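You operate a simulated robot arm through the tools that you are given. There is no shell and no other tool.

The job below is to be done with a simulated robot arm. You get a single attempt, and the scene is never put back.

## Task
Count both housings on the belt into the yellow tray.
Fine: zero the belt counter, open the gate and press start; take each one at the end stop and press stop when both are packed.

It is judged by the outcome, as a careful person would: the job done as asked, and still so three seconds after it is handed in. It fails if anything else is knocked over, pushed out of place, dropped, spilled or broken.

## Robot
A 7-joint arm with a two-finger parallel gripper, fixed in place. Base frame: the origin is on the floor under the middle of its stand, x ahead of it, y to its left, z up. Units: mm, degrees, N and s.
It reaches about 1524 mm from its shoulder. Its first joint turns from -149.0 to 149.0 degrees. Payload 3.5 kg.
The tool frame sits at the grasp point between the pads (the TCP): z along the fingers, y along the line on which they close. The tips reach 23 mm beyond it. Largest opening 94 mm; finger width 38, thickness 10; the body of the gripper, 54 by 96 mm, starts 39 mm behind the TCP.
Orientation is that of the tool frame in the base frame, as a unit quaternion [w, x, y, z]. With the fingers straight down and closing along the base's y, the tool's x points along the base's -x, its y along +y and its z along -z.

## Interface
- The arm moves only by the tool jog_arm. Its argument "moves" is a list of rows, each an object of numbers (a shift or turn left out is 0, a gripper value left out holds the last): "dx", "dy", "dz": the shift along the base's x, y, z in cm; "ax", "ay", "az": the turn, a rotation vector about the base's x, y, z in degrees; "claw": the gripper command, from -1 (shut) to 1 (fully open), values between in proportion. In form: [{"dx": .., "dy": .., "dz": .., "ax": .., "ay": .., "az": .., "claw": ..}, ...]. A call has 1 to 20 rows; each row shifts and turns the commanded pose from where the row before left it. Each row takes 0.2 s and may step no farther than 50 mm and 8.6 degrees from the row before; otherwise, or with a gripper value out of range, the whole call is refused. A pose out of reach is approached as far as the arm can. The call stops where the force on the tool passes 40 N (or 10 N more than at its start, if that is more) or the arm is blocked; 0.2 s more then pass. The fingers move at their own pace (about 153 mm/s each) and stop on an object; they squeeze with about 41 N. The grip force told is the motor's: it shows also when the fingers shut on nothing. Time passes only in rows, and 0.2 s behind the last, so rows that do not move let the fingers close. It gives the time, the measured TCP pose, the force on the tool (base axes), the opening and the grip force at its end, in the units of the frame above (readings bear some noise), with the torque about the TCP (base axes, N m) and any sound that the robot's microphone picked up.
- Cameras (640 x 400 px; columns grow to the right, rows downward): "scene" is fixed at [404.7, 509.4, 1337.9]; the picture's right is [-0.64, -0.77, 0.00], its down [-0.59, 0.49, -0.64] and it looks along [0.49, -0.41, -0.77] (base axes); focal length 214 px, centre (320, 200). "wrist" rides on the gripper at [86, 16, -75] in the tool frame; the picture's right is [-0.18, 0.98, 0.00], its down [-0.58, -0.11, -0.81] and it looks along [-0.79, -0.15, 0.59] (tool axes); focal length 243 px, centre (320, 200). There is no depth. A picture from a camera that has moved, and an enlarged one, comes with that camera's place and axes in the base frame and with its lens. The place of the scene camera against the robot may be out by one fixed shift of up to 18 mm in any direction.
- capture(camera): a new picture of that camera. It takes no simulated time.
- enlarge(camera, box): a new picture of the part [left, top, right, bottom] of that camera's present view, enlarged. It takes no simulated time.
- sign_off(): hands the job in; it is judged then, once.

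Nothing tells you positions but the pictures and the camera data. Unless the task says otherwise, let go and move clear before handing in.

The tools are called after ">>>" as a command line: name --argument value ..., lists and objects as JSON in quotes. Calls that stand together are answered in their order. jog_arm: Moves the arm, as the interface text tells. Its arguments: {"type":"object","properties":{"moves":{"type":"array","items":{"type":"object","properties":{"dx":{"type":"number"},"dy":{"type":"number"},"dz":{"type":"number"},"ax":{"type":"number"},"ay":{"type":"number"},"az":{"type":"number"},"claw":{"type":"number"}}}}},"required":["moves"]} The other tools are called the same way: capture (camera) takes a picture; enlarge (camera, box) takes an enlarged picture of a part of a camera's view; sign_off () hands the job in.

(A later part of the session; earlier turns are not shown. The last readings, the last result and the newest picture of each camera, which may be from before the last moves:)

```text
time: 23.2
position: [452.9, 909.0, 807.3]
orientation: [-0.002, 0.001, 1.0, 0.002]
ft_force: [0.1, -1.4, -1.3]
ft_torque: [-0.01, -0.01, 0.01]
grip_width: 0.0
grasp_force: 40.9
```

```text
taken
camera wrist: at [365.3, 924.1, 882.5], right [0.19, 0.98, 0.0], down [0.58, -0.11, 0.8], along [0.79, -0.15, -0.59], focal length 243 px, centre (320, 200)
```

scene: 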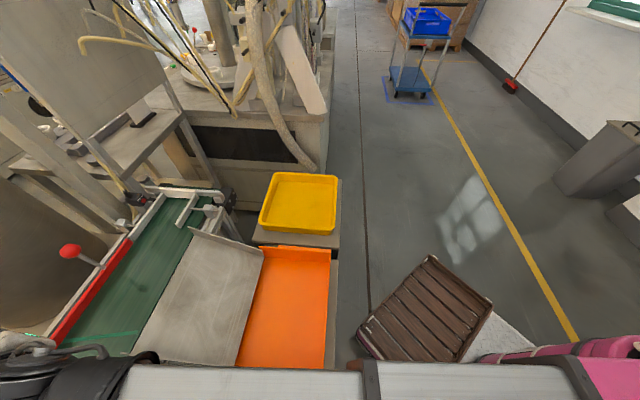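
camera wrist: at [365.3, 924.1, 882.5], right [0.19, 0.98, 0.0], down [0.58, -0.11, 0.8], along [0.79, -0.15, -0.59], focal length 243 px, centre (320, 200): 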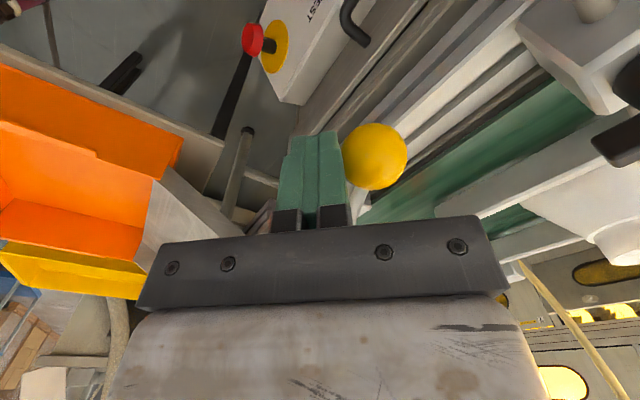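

>>> jog_arm --moves '[{"dy": 1.3, "dx": 0.3}, {"dy": 1.2, "dx": 0.4}, {"dy": 1.0, "dx": 0.5}, {"dy": 0.8, "dx": 0.5}]'

>>> capture --camera "wrist"

```text
time: 24.2
position: [467.3, 950.6, 808.5]
orientation: [-0.002, 0.002, 1.0, 0.002]
ft_force: [0.0, 0.4, 0.4]
ft_torque: [0.02, 0.02, -0.02]
grip_width: 0.0
grasp_force: 40.6
```

```text
taken
camera wrist: at [380.0, 966.6, 882.6], right [0.19, 0.98, 0.0], down [0.58, -0.11, 0.8], along [0.79, -0.15, -0.59], focal length 243 px, centre (320, 200)
```

wrist: 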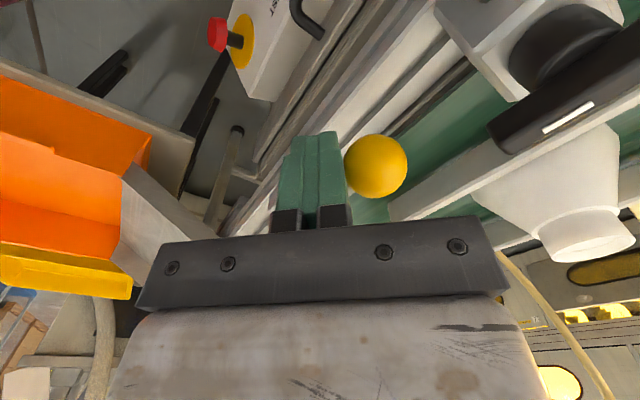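

>>> jog_arm --moves '[{"dy": 0.4, "dx": 0.3}, {"dy": 0.4, "dx": 0.3}, {"dy": 0.2, "dx": 0.3}]'

>>> capture --camera "wrist"

```text
time: 24.9
position: [468.4, 953.0, 807.2]
orientation: [-0.005, 0.001, 1.0, -0.004]
ft_force: [-5.9, -7.6, 2.6]
ft_torque: [-0.1, 0.07, -0.03]
grip_width: 0.1
grasp_force: 41.0
stopped in row 3: the force on the tool passed its limit at 46 N (the readings are from after the stop); the commanded pose is now the measured one
```

```text
taken
camera wrist: at [382.6, 968.7, 883.4], right [0.19, 0.98, -0.01], down [0.59, -0.1, 0.8], along [0.79, -0.15, -0.6], focal length 243 px, centre (320, 200)
```

wrist: 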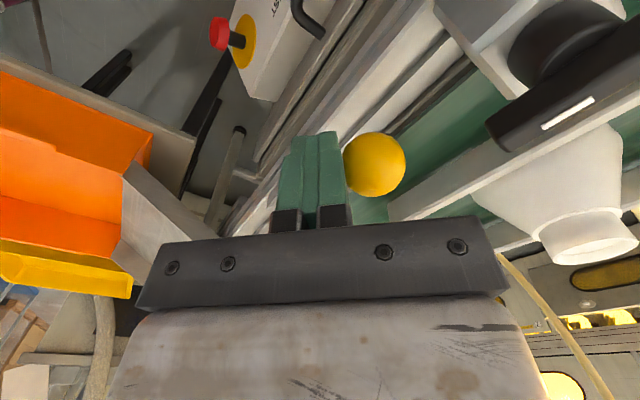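

The knob has reached its end stop. I'll back away in −y, rise, and check that the bar is clear of the lane.

>>> jog_arm --moves '[{"dy": -1.5, "dx": -0.3}, {"dy": -3, "dx": -1}, {"dy": -3, "dx": -1, "dz": 3}, {"dz": 5}, {"dz": 5}, {"dz": 5, "dx": -2}]'

>>> capture --camera "wrist"

>>> enlarge --camera "wrist" --box '[300, 0, 640, 220]'

```text
refused: row 6 steps farther than a row can; nothing moved
```

```text
taken
camera wrist: at [382.6, 968.7, 883.4], right [0.19, 0.98, -0.01], down [0.59, -0.1, 0.8], along [0.79, -0.15, -0.6], focal length 243 px, centre (320, 200)
```

wrist: 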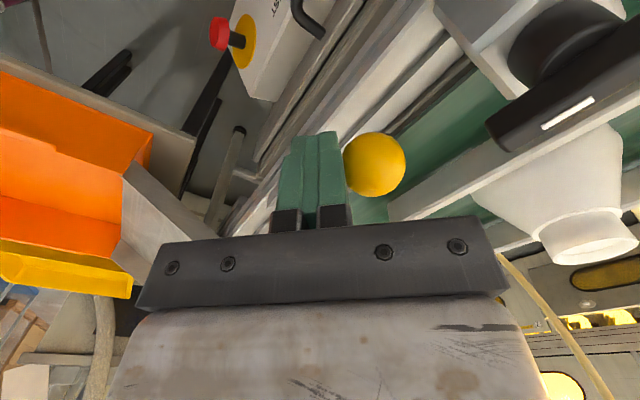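

```text
1.82 times, centred on (470, 110) of wrist
camera zoom: at [382.6, 968.7, 883.4], right [0.19, 0.98, -0.01], down [0.59, -0.1, 0.8], along [0.79, -0.15, -0.6], focal length 441 px, centre (47, 364)
```

zoom: 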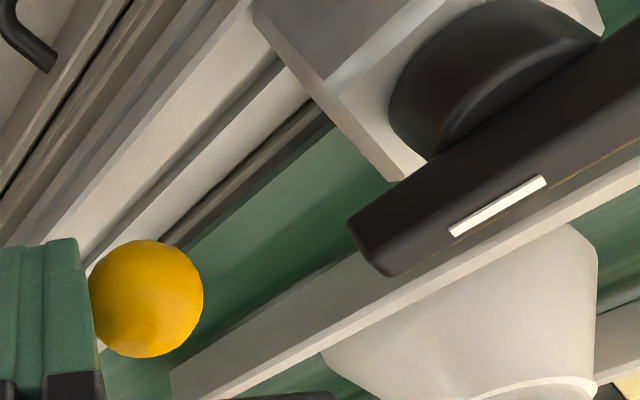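

>>> jog_arm --moves '[{"dy": -1.5, "dx": -0.3}, {"dy": -3, "dx": -1}, {"dy": -3, "dx": -1, "dz": 3}, {"dz": 5}, {"dz": 5}, {"dz": 4, "dx": -2}]'

>>> capture --camera "wrist"

>>> enlarge --camera "wrist" --box '[300, 0, 640, 220]'

```text
time: 26.3
position: [422.0, 878.1, 975.5]
orientation: [-0.005, 0.001, 1.0, -0.003]
ft_force: [0.4, -0.2, 0.4]
ft_torque: [0.0, -0.01, 0.0]
grip_width: 0.0
grasp_force: 41.1
```

```text
taken
camera wrist: at [335.7, 892.7, 1050.6], right [0.19, 0.98, -0.01], down [0.59, -0.11, 0.8], along [0.79, -0.15, -0.6], focal length 243 px, centre (320, 200)
```

wrist: 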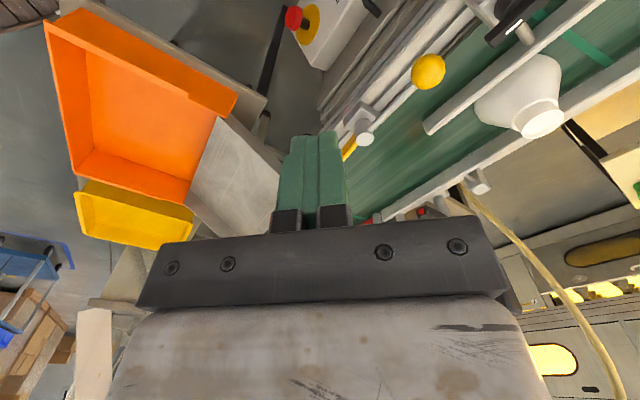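

```text
1.82 times, centred on (470, 110) of wrist
camera zoom: at [335.7, 892.7, 1050.6], right [0.19, 0.98, -0.01], down [0.59, -0.11, 0.8], along [0.79, -0.15, -0.6], focal length 441 px, centre (47, 364)
```

zoom: 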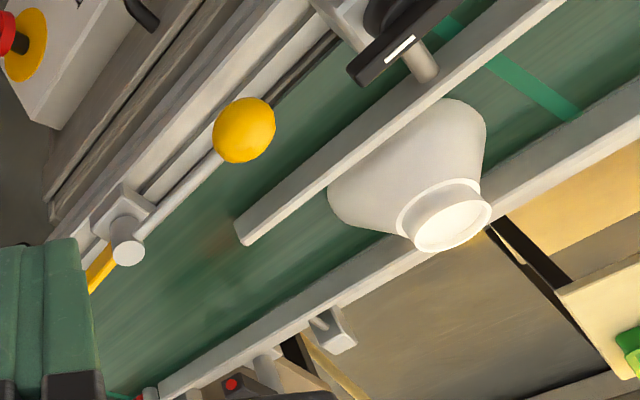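

The gate bar is now fully open along the near rail. Next is the START button, near (371, 948, 468) on the low panel. I'll move to a viewpoint in front of the panel.

>>> jog_arm --moves '[{"dx": -4.5}, {"dx": -4.5}, {"dx": -4.5}, {"dx": -4.5}, {"dz": -4}, {"dz": -4}, {"dz": -4}]'

>>> capture --camera "wrist"

>>> enlarge --camera "wrist" --box '[300, 0, 500, 180]'

```text
time: 27.9
position: [247.8, 881.2, 854.6]
orientation: [-0.006, 0.0, 1.0, -0.003]
ft_force: [0.2, -1.0, -0.7]
ft_torque: [0.01, 0.0, -0.01]
grip_width: 0.3
grasp_force: 41.0
```

```text
taken
camera wrist: at [161.0, 896.7, 929.9], right [0.19, 0.98, -0.01], down [0.59, -0.11, 0.8], along [0.79, -0.15, -0.6], focal length 243 px, centre (320, 200)
```

wrist: 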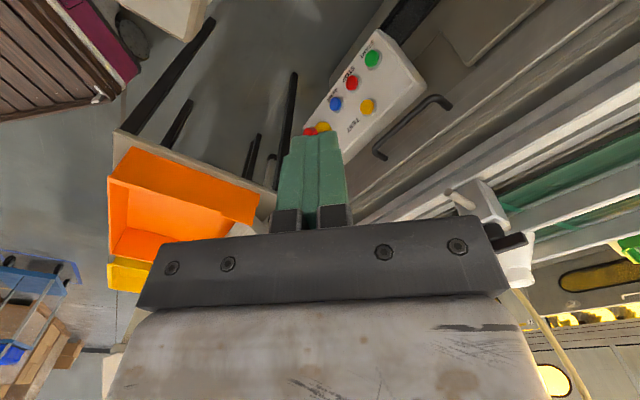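

```text
2.22 times, centred on (400, 90) of wrist
camera zoom: at [161.0, 896.7, 929.9], right [0.19, 0.98, -0.01], down [0.59, -0.11, 0.8], along [0.79, -0.15, -0.6], focal length 539 px, centre (142, 444)
```

zoom: 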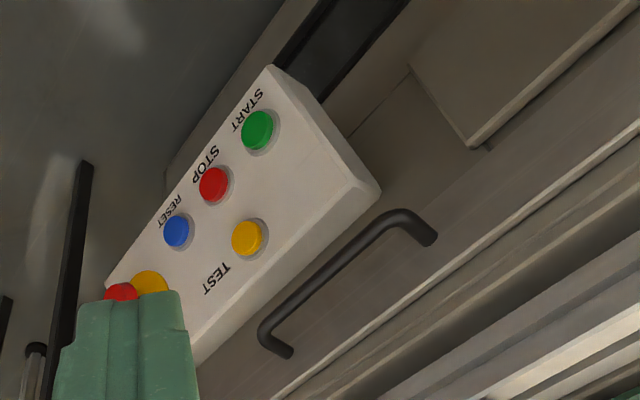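

From the rays, START is near (363, 949, 485), with the panel's face tilted up by roughly 20° and looking towards the robot. I'll tilt the tool first and then yaw it, which keeps the camera away from the forearm, and come in lower.

>>> jog_arm --moves '[{"ay": -8.5, "dz": -1}, {"ay": -8.5, "dz": -1}, {"ay": -8.5, "dz": -1}, {"ay": -8.5, "dz": -1}, {"ay": -8.5, "dz": -1}, {"ay": -8.5, "dz": -1}, {"ay": -8.5, "dz": -1}, {"ay": -8.5, "dz": -1}, {"az": 7.5, "dz": -1}, {"az": 7.5, "dz": -1}, {"az": 7.5, "dz": -1}, {"az": 7.5, "dz": -1}, {"az": 7.5, "dz": -1}, {"az": 7.5, "dz": -1}]'

>>> capture --camera "wrist"

>>> capture --camera "scene"

```text
time: 29.2
position: [246.2, 880.3, 808.2]
orientation: [0.385, 0.002, 0.923, 0.001]
ft_force: [-2.4, -5.9, 22.2]
ft_torque: [0.15, 3.1, 0.81]
grip_width: 0.2
grasp_force: 41.0
stopped in row 6: the force on the tool passed its limit at 66 N (the readings are from after the stop); the commanded pose is now the measured one
```

```text
taken
camera wrist: at [132.5, 895.2, 798.7], right [0.13, 0.98, 0.13], down [-0.16, -0.11, 0.98], along [0.98, -0.15, 0.15], focal length 243 px, centre (320, 200)
```

wrist: 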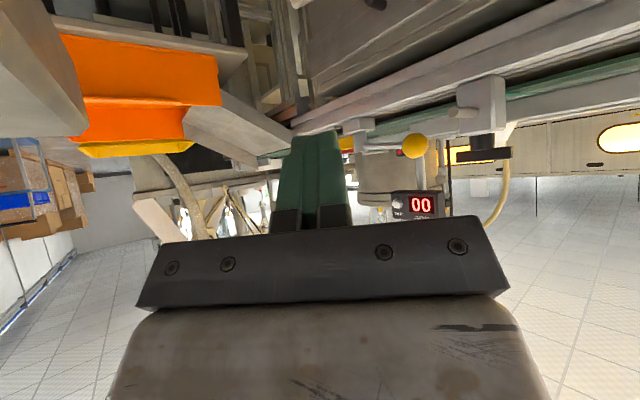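

```text
taken
```

scene: 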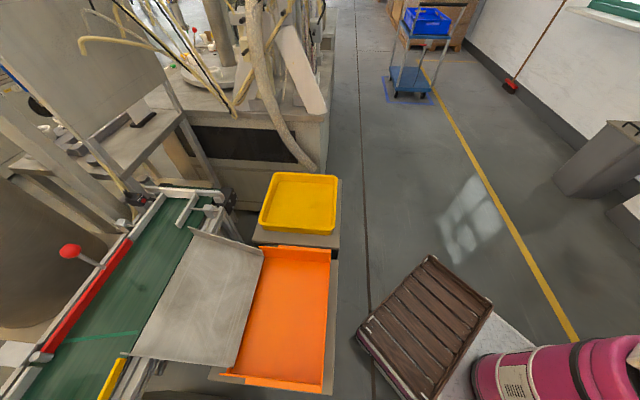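

Something under the wrist camera pushed up on it near (110, 890, 780). I'll back up straight away and look at what's there.

>>> jog_arm --moves '[{"dz": 2}, {"dz": 4}, {"dz": 4}]'

>>> capture --camera "wrist"

```text
time: 30.0
position: [246.2, 880.3, 906.9]
orientation: [0.386, 0.002, 0.922, 0.0]
ft_force: [-0.9, 0.8, -0.1]
ft_torque: [-0.01, -0.01, -0.01]
grip_width: 0.0
grasp_force: 41.0
```

```text
taken
camera wrist: at [131.6, 896.9, 897.6], right [0.13, 0.98, 0.13], down [-0.17, -0.11, 0.98], along [0.98, -0.15, 0.15], focal length 243 px, centre (320, 200)
```

wrist: 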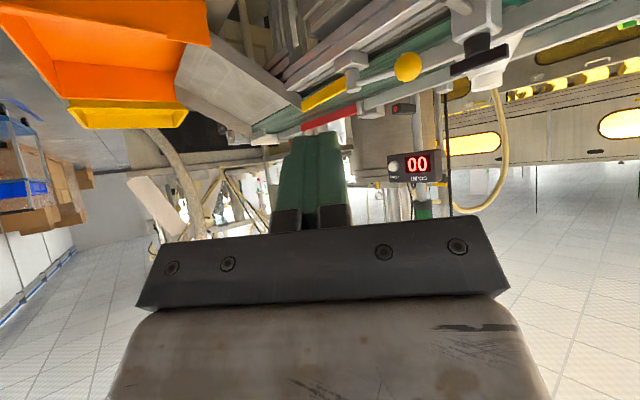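

The wrist images fit a raised plate-topped object whose corner is near (199, 811, 780), on the robot side of the panel. That leaves a vertical gap between it and the panel. I'll untilt, rise and look at it properly.

>>> jog_arm --moves '[{"ay": 7.6, "dz": 3}, {"ay": 7.6, "dz": 3}, {"ay": 7.6, "dz": 3}, {"ay": 7.6, "dz": 3}, {"ay": 7.6, "dz": 3}, {"ay": 7.4, "dz": 2, "dx": -3}, {"dx": -4.5}, {"dx": -4.5}, {"dx": -4.5}, {"dx": -4.5}, {"dx": -4.5}]'

>>> capture --camera "wrist"

```text
time: 32.4
position: [-9.0, 880.3, 1075.3]
orientation: [-0.001, 0.004, 1.0, -0.001]
ft_force: [-0.1, 0.2, 0.5]
ft_torque: [0.03, -0.02, 0.03]
grip_width: 0.0
grasp_force: 41.0
```

```text
taken
camera wrist: at [-95.7, 896.1, 1150.6], right [0.19, 0.98, 0.0], down [0.58, -0.11, 0.81], along [0.79, -0.15, -0.59], focal length 243 px, centre (320, 200)
```

wrist: 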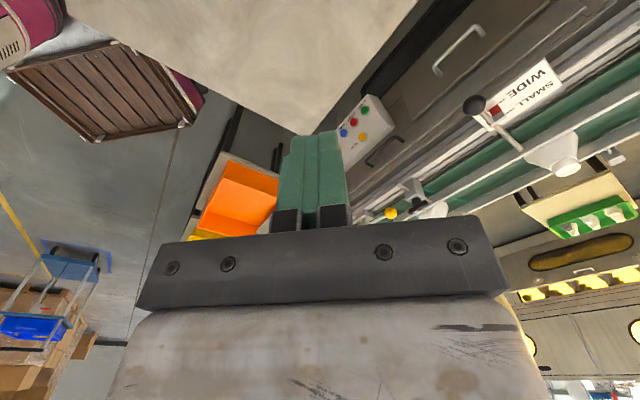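

It's a tabletop at z≈775, with its edge parallel to the belt and a corner near (200, 813). The gap to the panel is about 200 mm, so I'll come straight down in that gap with a vertical tool and look first.

>>> jog_arm --moves '[{"dx": 4.25, "dy": 0.35, "dz": -1.5}, {"dx": 4.25, "dy": 0.35, "dz": -1.5}, {"dx": 4.25, "dy": 0.35, "dz": -1.5}, {"dx": 4.25, "dy": 0.35, "dz": -1.5}, {"dx": 4.25, "dy": 0.35, "dz": -1.5, "az": 5}, {"dx": 4.25, "dy": 0.35, "dz": -1.5, "az": 5}, {"dx": 4.25, "dy": 0.35, "dz": -1.5, "az": 5}, {"dx": 4.25, "dy": 0.35, "dz": -1.5, "az": 5}, {"dz": -3, "az": 5}, {"dz": -3, "az": 5}, {"dz": -4}, {"dz": -4}, {"dz": -4}, {"dz": -4}]'

>>> capture --camera "wrist"

>>> enlarge --camera "wrist" --box '[220, 0, 420, 160]'

```text
time: 35.4
position: [332.0, 909.1, 734.4]
orientation: [0.0, -0.256, 0.967, -0.001]
ft_force: [0.3, 1.2, -1.1]
ft_torque: [-0.01, 0.01, -0.04]
grip_width: 0.0
grasp_force: 40.7
```

```text
taken
camera wrist: at [248.5, 880.0, 809.5], right [-0.33, 0.94, 0.0], down [0.56, 0.2, 0.81], along [0.76, 0.26, -0.59], focal length 243 px, centre (320, 200)
```

wrist: 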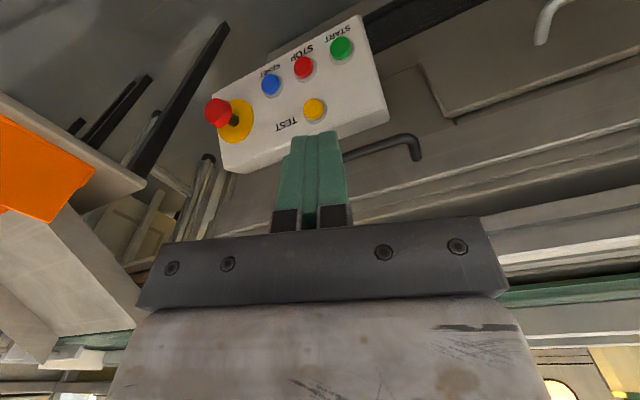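

```text
2.50 times, centred on (320, 80) of wrist
camera zoom: at [248.5, 880.0, 809.5], right [-0.33, 0.94, 0.0], down [0.56, 0.2, 0.81], along [0.76, 0.26, -0.59], focal length 606 px, centre (320, 500)
```

zoom: 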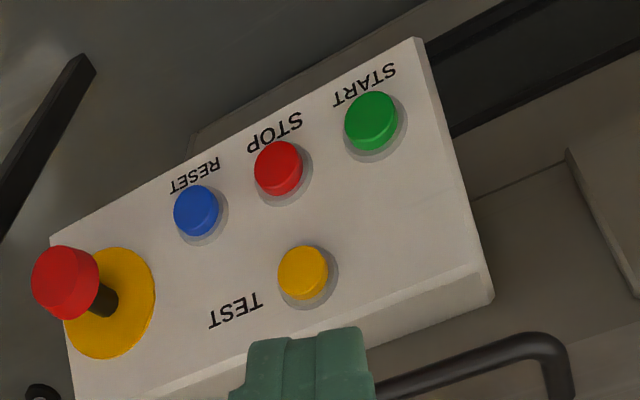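

START is at about (361, 945, 483). I'm aligned in the along-belt direction with about 25 mm of standoff, so I'll descend beside the panel and check the view.

>>> jog_arm --moves '[{"dz": -4}, {"dz": -4}, {"dz": -4}, {"dz": -4}, {"dz": -4}, {}]'

>>> capture --camera "wrist"

>>> enlarge --camera "wrist" --box '[220, 60, 420, 200]'

```text
time: 36.8
position: [331.7, 909.1, 534.2]
orientation: [-0.001, -0.256, 0.967, -0.001]
ft_force: [-0.1, -0.4, 0.3]
ft_torque: [0.0, 0.03, -0.04]
grip_width: 0.0
grasp_force: 41.1
```

```text
taken
camera wrist: at [248.1, 878.1, 609.3], right [-0.33, 0.94, 0.0], down [0.56, 0.2, 0.81], along [0.76, 0.26, -0.59], focal length 243 px, centre (320, 200)
```

wrist: 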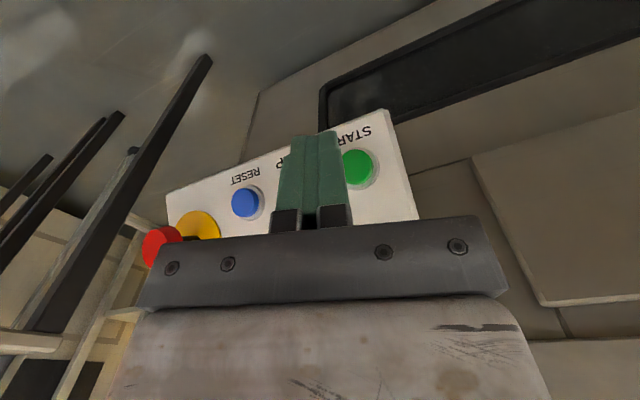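

```text
2.86 times, centred on (320, 130) of wrist
camera zoom: at [248.1, 878.1, 609.3], right [-0.33, 0.94, 0.0], down [0.56, 0.2, 0.81], along [0.76, 0.26, -0.59], focal length 693 px, centre (320, 400)
```

zoom: 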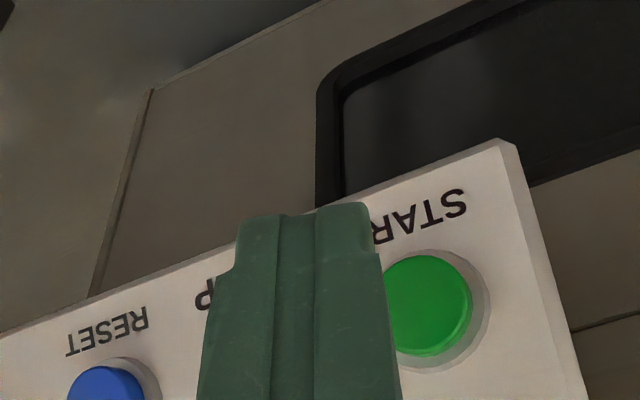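

START is confirmed at (361, 946, 484). I'll descend the last bit and press along the panel normal in small steps.

>>> jog_arm --moves '[{"dz": -1.0}, {"dz": -0.9}, {"dx": 0.66, "dy": 0.66, "dz": -0.3}, {"dx": 0.5, "dy": 0.5, "dz": -0.2}, {}]'

>>> enlarge --camera "wrist" --box '[220, 60, 420, 200]'

```text
time: 38.0
position: [345.7, 920.6, 510.6]
orientation: [0.0, -0.257, 0.966, 0.0]
ft_force: [0.7, -0.6, -0.1]
ft_torque: [-0.01, 0.02, 0.0]
grip_width: 0.0
grasp_force: 41.1
```

```text
2.86 times, centred on (320, 130) of wrist
camera zoom: at [260.8, 889.5, 586.1], right [-0.33, 0.94, 0.0], down [0.56, 0.2, 0.81], along [0.76, 0.26, -0.59], focal length 693 px, centre (320, 400)
```

zoom: 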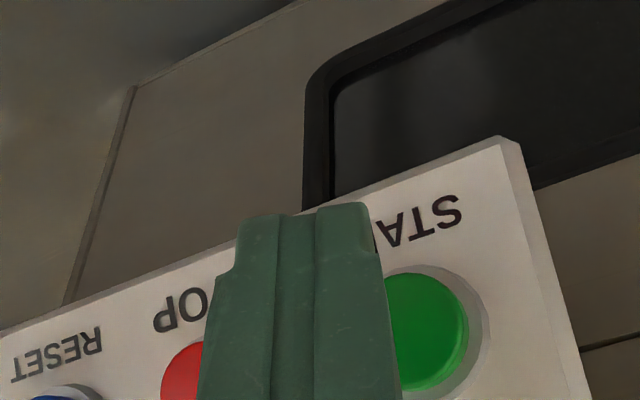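

>>> jog_arm --moves '[{"dx": -0.2, "dy": 0.35}, {"dx": 0.35, "dy": 0.35, "dz": -0.15}, {"dx": 0.3, "dy": 0.3, "dz": -0.15}]'

>>> enlarge --camera "wrist" --box '[220, 60, 420, 200]'

```text
time: 38.8
position: [348.5, 929.4, 508.2]
orientation: [-0.001, -0.256, 0.967, -0.001]
ft_force: [1.2, 0.1, 0.1]
ft_torque: [0.0, 0.0, 0.05]
grip_width: 0.0
grasp_force: 40.9
```

```text
2.86 times, centred on (320, 130) of wrist
camera zoom: at [265.2, 899.6, 583.4], right [-0.33, 0.94, 0.0], down [0.56, 0.2, 0.81], along [0.76, 0.26, -0.59], focal length 693 px, centre (320, 400)
```

zoom: 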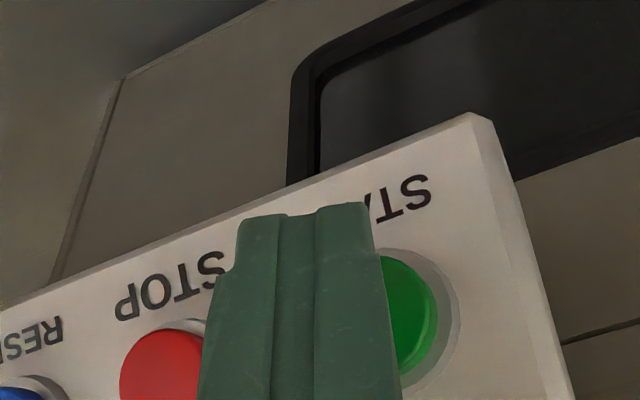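

>>> jog_arm --moves '[{"dx": 0.25, "dy": 0.28, "dz": -0.13}, {"dx": 0.2, "dy": 0.22, "dz": -0.1}]'

>>> enlarge --camera "wrist" --box '[220, 60, 420, 200]'

```text
time: 39.4
position: [353.1, 934.5, 507.0]
orientation: [-0.001, -0.256, 0.967, -0.003]
ft_force: [-4.7, -7.0, 2.8]
ft_torque: [-0.1, 0.06, -0.01]
grip_width: 0.0
grasp_force: 40.4
heard: click
```

```text
2.86 times, centred on (320, 130) of wrist
camera zoom: at [269.3, 903.9, 581.9], right [-0.33, 0.94, 0.0], down [0.56, 0.2, 0.81], along [0.76, 0.26, -0.59], focal length 693 px, centre (320, 400)
```

zoom: 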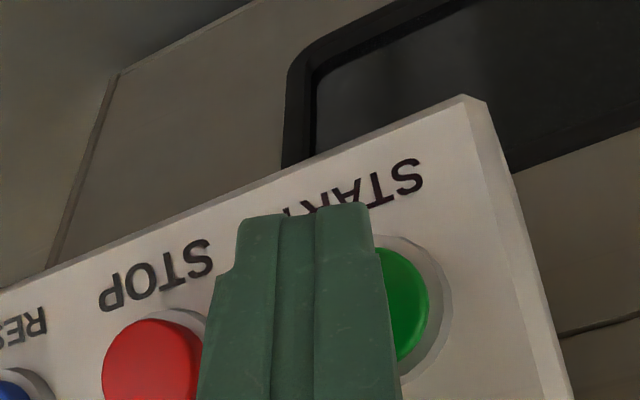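

Clicked. I'll retreat, rise and check that the belt is moving.

>>> jog_arm --moves '[{"dx": -1.0, "dy": -1.0, "dz": 0.5}, {"dx": -1.2, "dy": -1.2, "dz": 2}, {"dz": 5}, {"dz": 5}, {"dz": 5}, {"dz": 5}]'

>>> capture --camera "scene"

>>> capture --camera "wrist"

```text
time: 40.8
position: [332.9, 912.0, 731.3]
orientation: [-0.001, -0.257, 0.966, -0.002]
ft_force: [0.2, -1.1, 0.1]
ft_torque: [0.0, 0.02, 0.0]
grip_width: 0.2
grasp_force: 41.0
```

```text
taken
```

scene: 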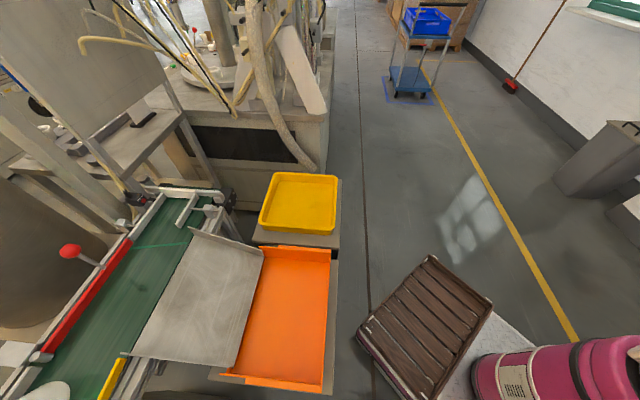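

```text
taken
camera wrist: at [248.7, 881.8, 805.8], right [-0.33, 0.94, 0.0], down [0.56, 0.2, 0.81], along [0.76, 0.26, -0.59], focal length 243 px, centre (320, 200)
```

wrist: 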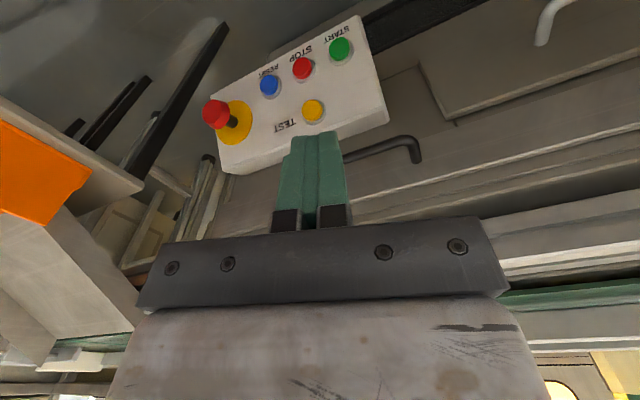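

The belt is moving at roughly 150 mm/s and the first housing has passed the gate. I'll move over to the end stop.

>>> jog_arm --moves '[{"dz": 5}, {"dz": 5}, {"dz": 5}, {"dz": 5}, {"dx": 4.1, "dy": -2.6, "dz": 1, "az": -3, "claw": 1}, {"dx": 4.1, "dy": -2.6, "dz": 1, "az": -3}, {"dx": 4.1, "dy": -2.6, "dz": 1, "az": -3}, {"dx": 4.1, "dy": -2.6, "dz": 1, "az": -3}, {"dx": 4.1, "dy": -2.6, "dz": 1, "az": -3}, {"dx": 4.1, "dy": -2.6, "dz": 1, "az": -3}, {"dx": 4.1, "dy": -2.6, "dz": 1, "az": -3}, {"dx": 4.1, "dy": -2.6, "az": -3}, {"dx": 4.1, "dy": -2.6, "az": -3}, {"dx": 4.1, "dy": -2.6, "az": -3}]'

>>> capture --camera "wrist"

>>> capture --camera "scene"

```text
time: 43.8
position: [741.2, 653.0, 997.9]
orientation: [0.0, 0.002, 1.0, -0.001]
ft_force: [-0.1, -0.5, -0.7]
ft_torque: [0.0, -0.04, 0.01]
grip_width: 94.2
grasp_force: 0.1
```

```text
taken
camera wrist: at [654.6, 668.4, 1072.3], right [0.19, 0.98, 0.0], down [0.58, -0.11, 0.81], along [0.79, -0.15, -0.59], focal length 243 px, centre (320, 200)
```

wrist: 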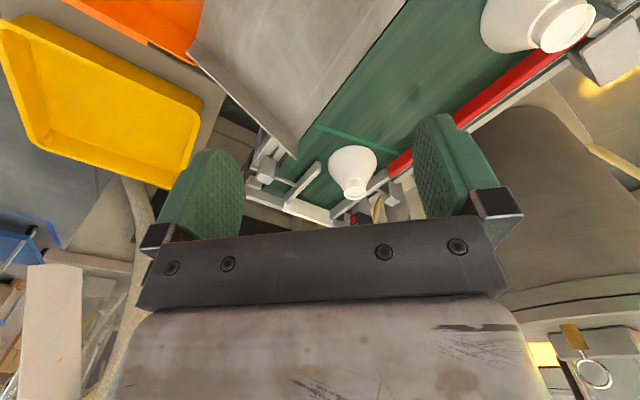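

```text
taken
```

scene: 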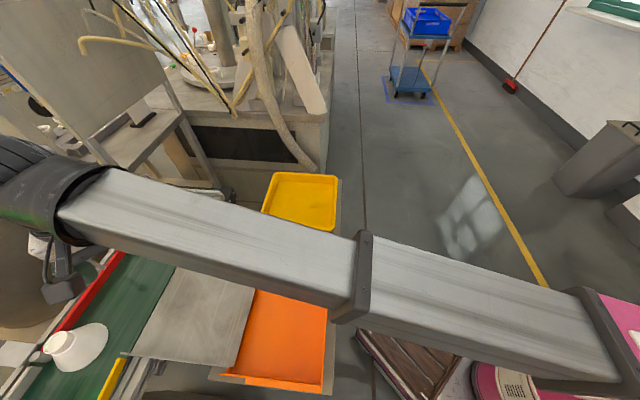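

First housing is nearly at the end stop and the second follows upright. I'll look closely at their shape for the grasp.

>>> enlarge --camera "wrist" --box '[230, 110, 430, 230]'

>>> enlarge --camera "wrist" --box '[440, 0, 640, 110]'

```text
3.20 times, centred on (330, 170) of wrist
camera zoom: at [654.6, 668.4, 1072.3], right [0.19, 0.98, 0.0], down [0.58, -0.11, 0.81], along [0.79, -0.15, -0.59], focal length 776 px, centre (288, 296)
```

zoom: 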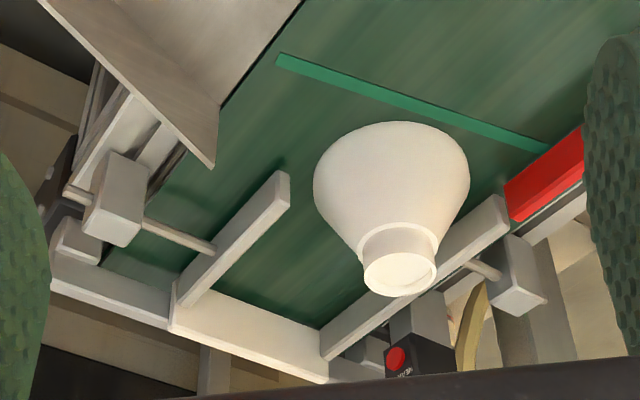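

```text
3.20 times, centred on (540, 55) of wrist
camera zoom: at [654.6, 668.4, 1072.3], right [0.19, 0.98, 0.0], down [0.58, -0.11, 0.81], along [0.79, -0.15, -0.59], focal length 776 px, centre (-384, 664)
```

zoom: 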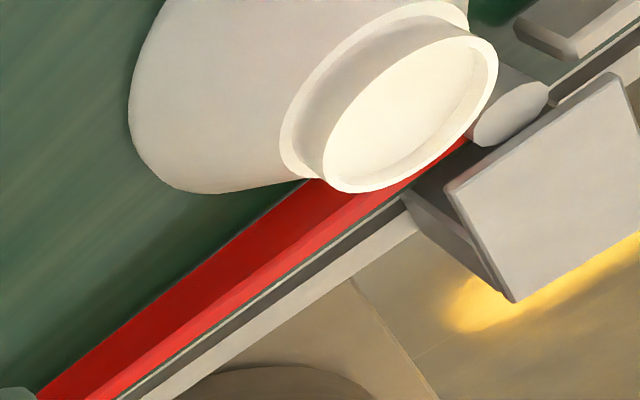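

The neck is about 35 mm in diameter and 20 mm tall on top of a cone, so I'll grip by the neck. I'll move to hover over the end stop.

>>> jog_arm --moves '[{"dx": 4.0, "dy": -1.0}, {"dx": 4.0, "dy": -1.0}, {"dx": 4.0, "dy": -1.0}, {"dx": 4.0, "dy": -1.0}, {"dx": 4.0, "dy": -1.0}]'

>>> capture --camera "wrist"

>>> enlarge --camera "wrist" --box '[230, 70, 430, 230]'

```text
time: 45.0
position: [943.2, 604.8, 1002.8]
orientation: [0.0, 0.002, 1.0, -0.001]
ft_force: [0.0, -0.6, -0.3]
ft_torque: [-0.03, -0.04, 0.02]
grip_width: 93.9
grasp_force: 0.2
```

```text
taken
camera wrist: at [856.4, 620.1, 1076.6], right [0.19, 0.98, 0.0], down [0.58, -0.11, 0.81], along [0.79, -0.15, -0.59], focal length 243 px, centre (320, 200)
```

wrist: 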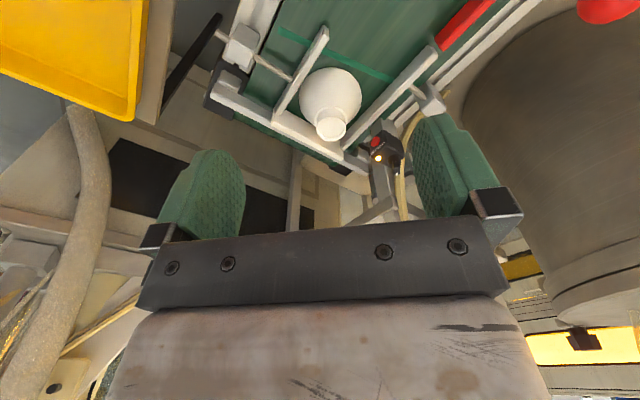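

```text
2.50 times, centred on (330, 150) of wrist
camera zoom: at [856.4, 620.1, 1076.6], right [0.19, 0.98, 0.0], down [0.58, -0.11, 0.81], along [0.79, -0.15, -0.59], focal length 606 px, centre (295, 325)
```

zoom: 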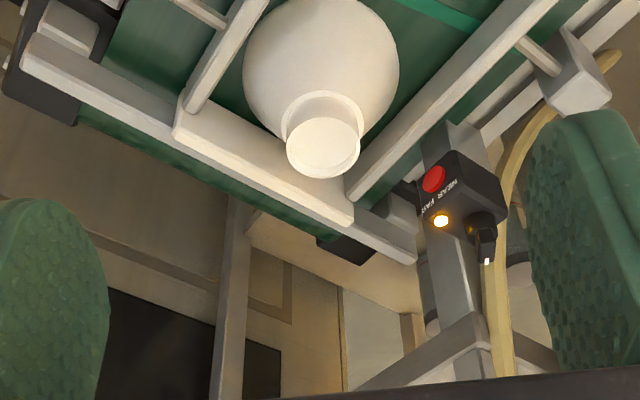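

The first housing is at the end stop and the photo-eye's lamp is lit. Its neck is at about (1030, 601, 848). I'll move directly above it with a partly opened gripper.

>>> jog_arm --moves '[{"dx": 2.9, "dy": -0.1, "dz": -2.4, "claw": 0.6}, {"dx": 2.9, "dy": -0.1, "dz": -2.4}, {"dx": 2.9, "dy": -0.1, "dz": -2.4}, {}]'

>>> capture --camera "wrist"

>>> enlarge --camera "wrist" --box '[220, 40, 420, 200]'

```text
time: 46.0
position: [1028.4, 599.9, 927.2]
orientation: [0.0, 0.003, 1.0, 0.0]
ft_force: [-0.3, 1.3, 0.0]
ft_torque: [0.0, 0.02, 0.01]
grip_width: 75.1
grasp_force: 0.0
```

```text
taken
camera wrist: at [942.4, 615.2, 1001.8], right [0.19, 0.98, 0.0], down [0.58, -0.11, 0.81], along [0.79, -0.15, -0.59], focal length 243 px, centre (320, 200)
```

wrist: 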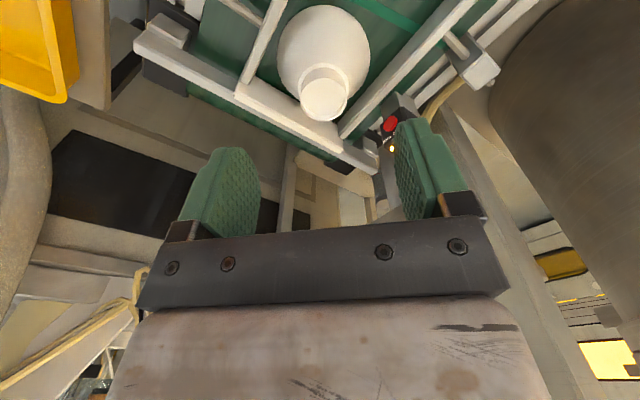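

```text
2.50 times, centred on (320, 120) of wrist
camera zoom: at [942.4, 615.2, 1001.8], right [0.19, 0.98, 0.0], down [0.58, -0.11, 0.81], along [0.79, -0.15, -0.59], focal length 606 px, centre (320, 400)
```

zoom: 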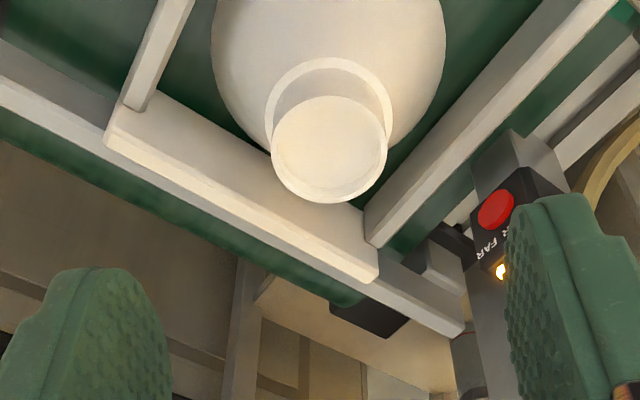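

The two sightlines put the neck top lower and further out than I first thought, about (1048, 599, 823). I'll shift and lower partway to refine.

>>> jog_arm --moves '[{"dx": 1.0, "dy": -0.05, "dz": -1.8}, {"dx": 1.0, "dy": -0.05, "dz": -1.8}, {}]'

>>> capture --camera "wrist"

>>> enlarge --camera "wrist" --box '[220, 40, 420, 200]'

>>> capture --camera "scene"

```text
time: 46.8
position: [1047.2, 600.4, 890.9]
orientation: [0.0, 0.002, 1.0, -0.001]
ft_force: [0.2, 0.7, -0.3]
ft_torque: [-0.01, 0.01, -0.03]
grip_width: 75.3
grasp_force: 0.0
```

```text
taken
camera wrist: at [960.3, 615.8, 966.8], right [0.19, 0.98, 0.0], down [0.58, -0.11, 0.81], along [0.79, -0.15, -0.59], focal length 243 px, centre (320, 200)
```

wrist: 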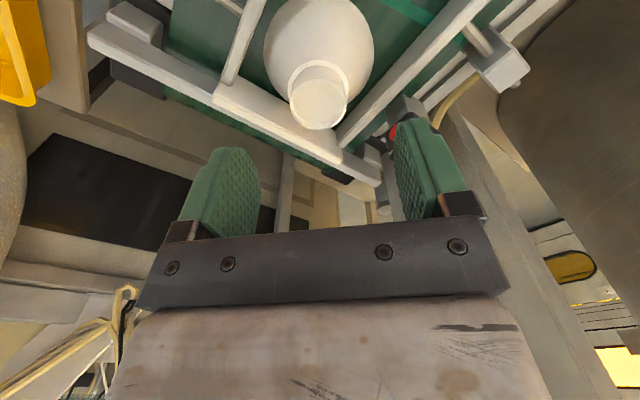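

```text
2.50 times, centred on (320, 120) of wrist
camera zoom: at [960.3, 615.8, 966.8], right [0.19, 0.98, 0.0], down [0.58, -0.11, 0.81], along [0.79, -0.15, -0.59], focal length 606 px, centre (320, 400)
```

zoom: 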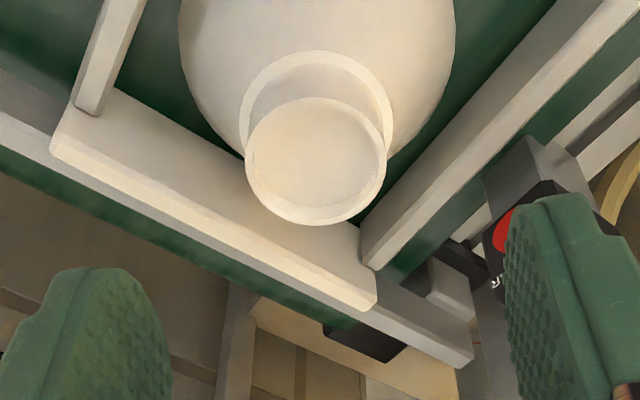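

```text
taken
```

scene: 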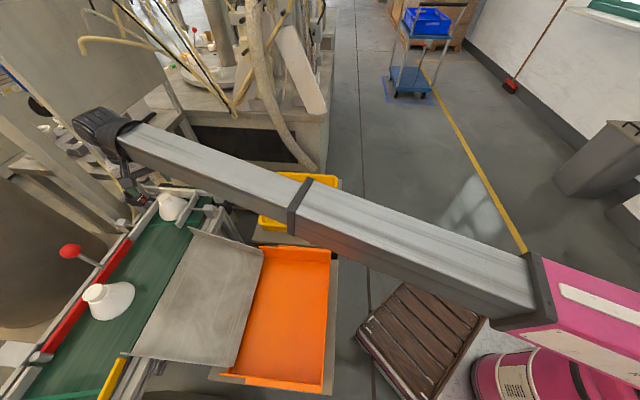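

Neck top fixed at (1047, 599, 826), diameter 36 mm, about 16 mm tall. The belt has paused with the part at the stop. I'll descend around the neck and close.

>>> jog_arm --moves '[{"dz": -2, "dy": -0.1}, {"dz": -2}, {"dz": -1.6}, {}]'

>>> capture --camera "wrist"

```text
time: 47.8
position: [1047.0, 597.5, 836.1]
orientation: [-0.001, 0.003, 1.0, 0.0]
ft_force: [0.0, -1.2, 0.6]
ft_torque: [-0.04, 0.01, 0.01]
grip_width: 75.2
grasp_force: 0.1
```

```text
taken
camera wrist: at [960.9, 612.2, 911.7], right [0.19, 0.98, 0.0], down [0.58, -0.11, 0.81], along [0.79, -0.15, -0.59], focal length 243 px, centre (320, 200)
```

wrist: 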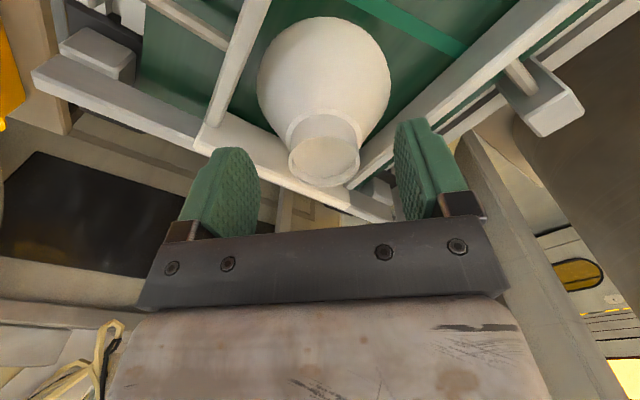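

Aligned. Closing on the neck.

>>> jog_arm --moves '[{"claw": -1}, {}, {}]'

>>> capture --camera "wrist"

```text
time: 48.6
position: [1047.6, 596.6, 837.1]
orientation: [-0.001, 0.003, 1.0, -0.001]
ft_force: [0.1, 1.4, 1.9]
ft_torque: [0.11, 0.0, 0.02]
grip_width: 36.4
grasp_force: 40.2
```

```text
taken
camera wrist: at [960.9, 612.4, 911.8], right [0.19, 0.98, 0.0], down [0.58, -0.11, 0.81], along [0.79, -0.15, -0.59], focal length 243 px, centre (320, 200)
```

wrist: 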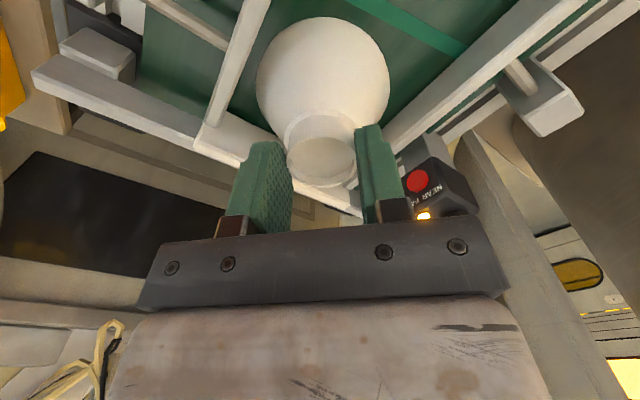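

Gripped at 36.4 mm with 40 N. Lifting straight up, gently at first.

>>> jog_arm --moves '[{"dz": 1}, {"dz": 2}, {"dz": 3}, {"dz": 4}, {"dz": 4}]'

>>> capture --camera "wrist"

>>> capture --camera "scene"

```text
time: 49.8
position: [1048.1, 596.3, 979.4]
orientation: [-0.001, 0.002, 1.0, -0.002]
ft_force: [0.4, 0.6, -1.3]
ft_torque: [0.04, -0.01, 0.0]
grip_width: 36.5
grasp_force: 40.9
```

```text
taken
camera wrist: at [962.1, 612.1, 1053.9], right [0.19, 0.98, 0.0], down [0.58, -0.11, 0.81], along [0.79, -0.15, -0.59], focal length 243 px, centre (320, 200)
```

wrist: 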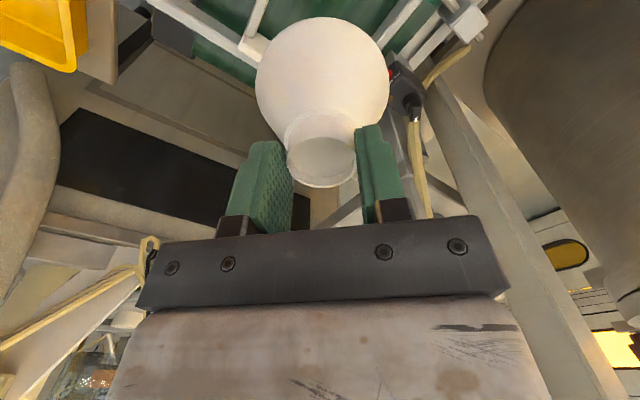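

```text
taken
```

scene: 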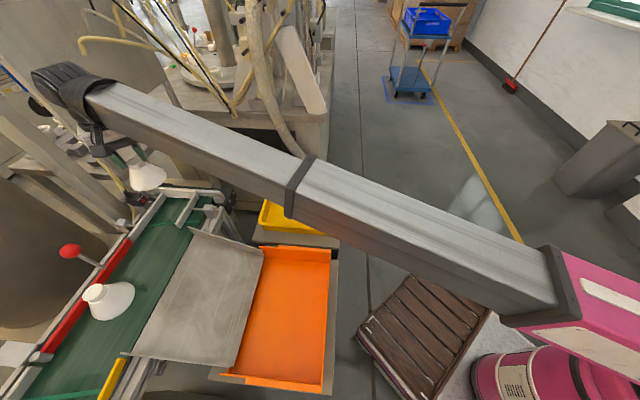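

Housing 1 is held and the second waits at mid-belt. I'll go towards the yellow tray and look at it.

>>> jog_arm --moves '[{"dx": -3, "dy": -3.5, "dz": 0.5}, {"dx": -3, "dy": -3.5, "dz": 0.5}, {"dx": -3, "dy": -3.5, "dz": 0.5}, {"dx": -3, "dy": -3.5}, {"dx": -3, "dy": -3.5}]'

>>> capture --camera "wrist"

>>> capture --camera "scene"

```text
time: 51.0
position: [896.1, 423.0, 989.8]
orientation: [0.0, 0.003, 1.0, -0.002]
ft_force: [-0.4, -0.1, -1.0]
ft_torque: [-0.01, -0.01, -0.02]
grip_width: 36.2
grasp_force: 40.9
```

```text
taken
camera wrist: at [809.1, 438.2, 1065.0], right [0.19, 0.98, 0.0], down [0.58, -0.11, 0.81], along [0.79, -0.15, -0.59], focal length 243 px, centre (320, 200)
```

wrist: 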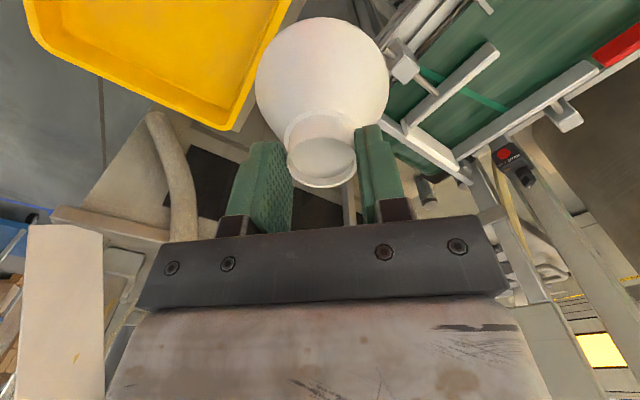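

```text
taken
```

scene: 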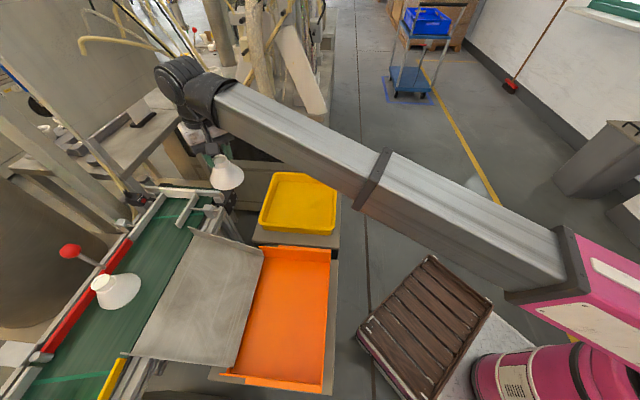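

The tray's rim corners are about (1055, 205), (838, 410), (866, 30) and (649, 235), so its centre is near (852, 220). I'll place housing 1 in the far half at about (893, 179), yawing so the camera stays clear of the forearm.

>>> jog_arm --moves '[{"dy": -4.1, "dz": -1, "az": -5}, {"dy": -4.1, "dz": -1, "az": -5}, {"dy": -4.1, "dz": -1, "az": -5}, {"dy": -4.1, "dz": -1, "az": -5}, {"dy": -4.1, "dz": -1, "az": -5}, {"dy": -4.0, "dz": -1, "az": -5}, {"dz": -2}]'

>>> capture --camera "wrist"

>>> capture --camera "scene"

```text
time: 52.6
position: [896.3, 178.0, 911.4]
orientation: [-0.001, 0.262, 0.965, -0.001]
ft_force: [0.0, 0.2, -0.3]
ft_torque: [-0.02, -0.03, -0.04]
grip_width: 36.2
grasp_force: 40.7
```

```text
taken
camera wrist: at [830.1, 234.4, 987.2], right [0.66, 0.76, 0.0], down [0.45, -0.39, 0.81], along [0.61, -0.53, -0.59], focal length 243 px, centre (320, 200)
```

wrist: 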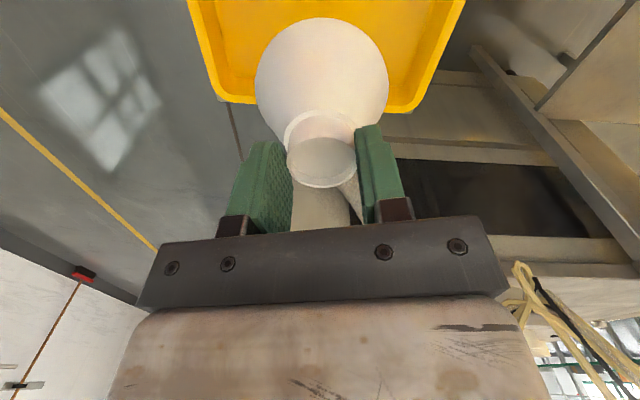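

```text
taken
```

scene: 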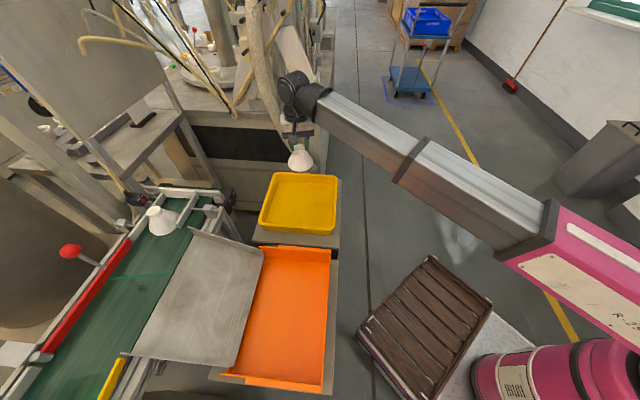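

The second housing is near the end stop and the tray is beneath me. I'll lower into the tray, slowly near the floor.

>>> jog_arm --moves '[{"dx": 0.4, "dz": -4}, {"dz": -4}, {"dz": -3}, {"dz": -2}, {}]'

>>> capture --camera "wrist"

>>> capture --camera "scene"

```text
time: 53.8
position: [902.6, 178.9, 786.1]
orientation: [0.0, 0.262, 0.965, -0.001]
ft_force: [-0.6, 0.8, -0.9]
ft_torque: [0.02, 0.02, 0.01]
grip_width: 36.3
grasp_force: 41.1
```

```text
taken
camera wrist: at [836.1, 235.7, 859.7], right [0.65, 0.76, 0.0], down [0.45, -0.39, 0.81], along [0.61, -0.53, -0.59], focal length 243 px, centre (320, 200)
```

wrist: 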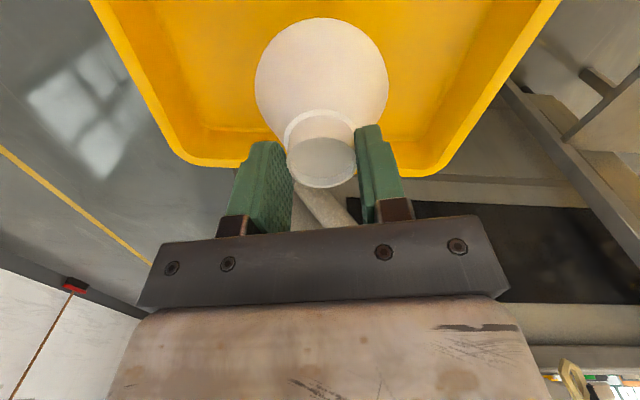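

```text
taken
```

scene: 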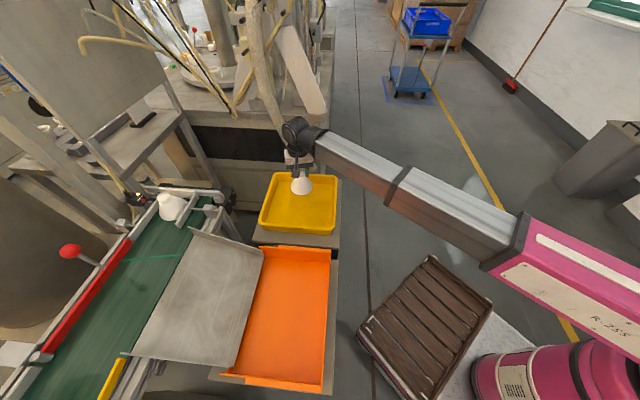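

>>> jog_arm --moves '[{"dz": -1.0}, {"dz": -1.0}, {"dz": -0.6}]'

>>> enlarge --camera "scene" --box '[240, 140, 360, 240]'

>>> capture --camera "wrist"

```text
time: 54.6
position: [902.2, 176.7, 758.1]
orientation: [-0.001, 0.261, 0.965, -0.001]
ft_force: [0.6, -0.8, -0.6]
ft_torque: [0.05, -0.03, -0.03]
grip_width: 36.5
grasp_force: 41.1
```

```text
4.00 times, centred on (300, 190) of scene
camera zoom: at [404.7, 509.4, 1337.9], right [-0.64, -0.77, 0.0], down [-0.59, 0.49, -0.64], along [0.49, -0.41, -0.77], focal length 858 px, centre (400, 240)
```

zoom: 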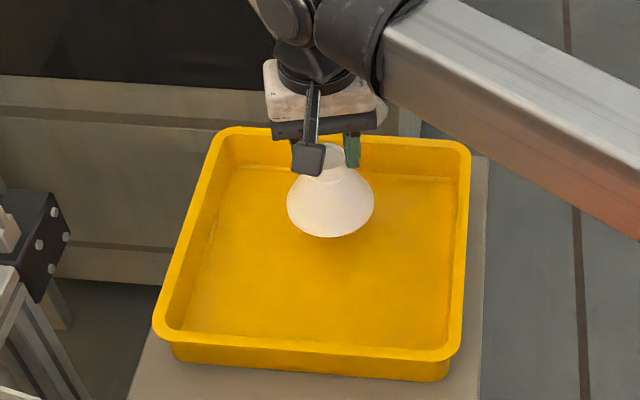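

```text
taken
camera wrist: at [836.0, 233.0, 832.9], right [0.65, 0.76, 0.0], down [0.45, -0.39, 0.81], along [0.61, -0.53, -0.59], focal length 243 px, centre (320, 200)
```

wrist: 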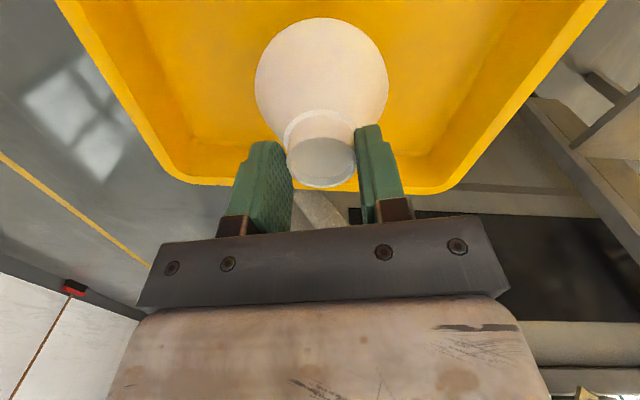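

>>> jog_arm --moves '[{"dz": -0.8}, {"dz": -0.6}]'

>>> enlarge --camera "scene" --box '[240, 140, 360, 240]'

```text
time: 55.2
position: [900.8, 178.5, 743.0]
orientation: [-0.001, 0.261, 0.965, 0.0]
ft_force: [-0.2, -1.0, -1.0]
ft_torque: [0.01, -0.02, 0.02]
grip_width: 36.3
grasp_force: 41.1
```

```text
4.00 times, centred on (300, 190) of scene
camera zoom: at [404.7, 509.4, 1337.9], right [-0.64, -0.77, 0.0], down [-0.59, 0.49, -0.64], along [0.49, -0.41, -0.77], focal length 858 px, centre (400, 240)
```

zoom: 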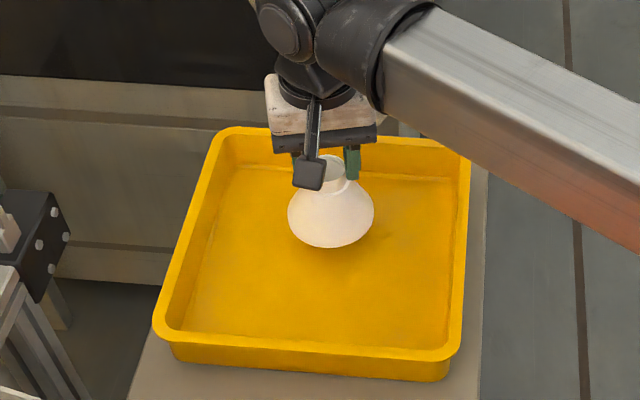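

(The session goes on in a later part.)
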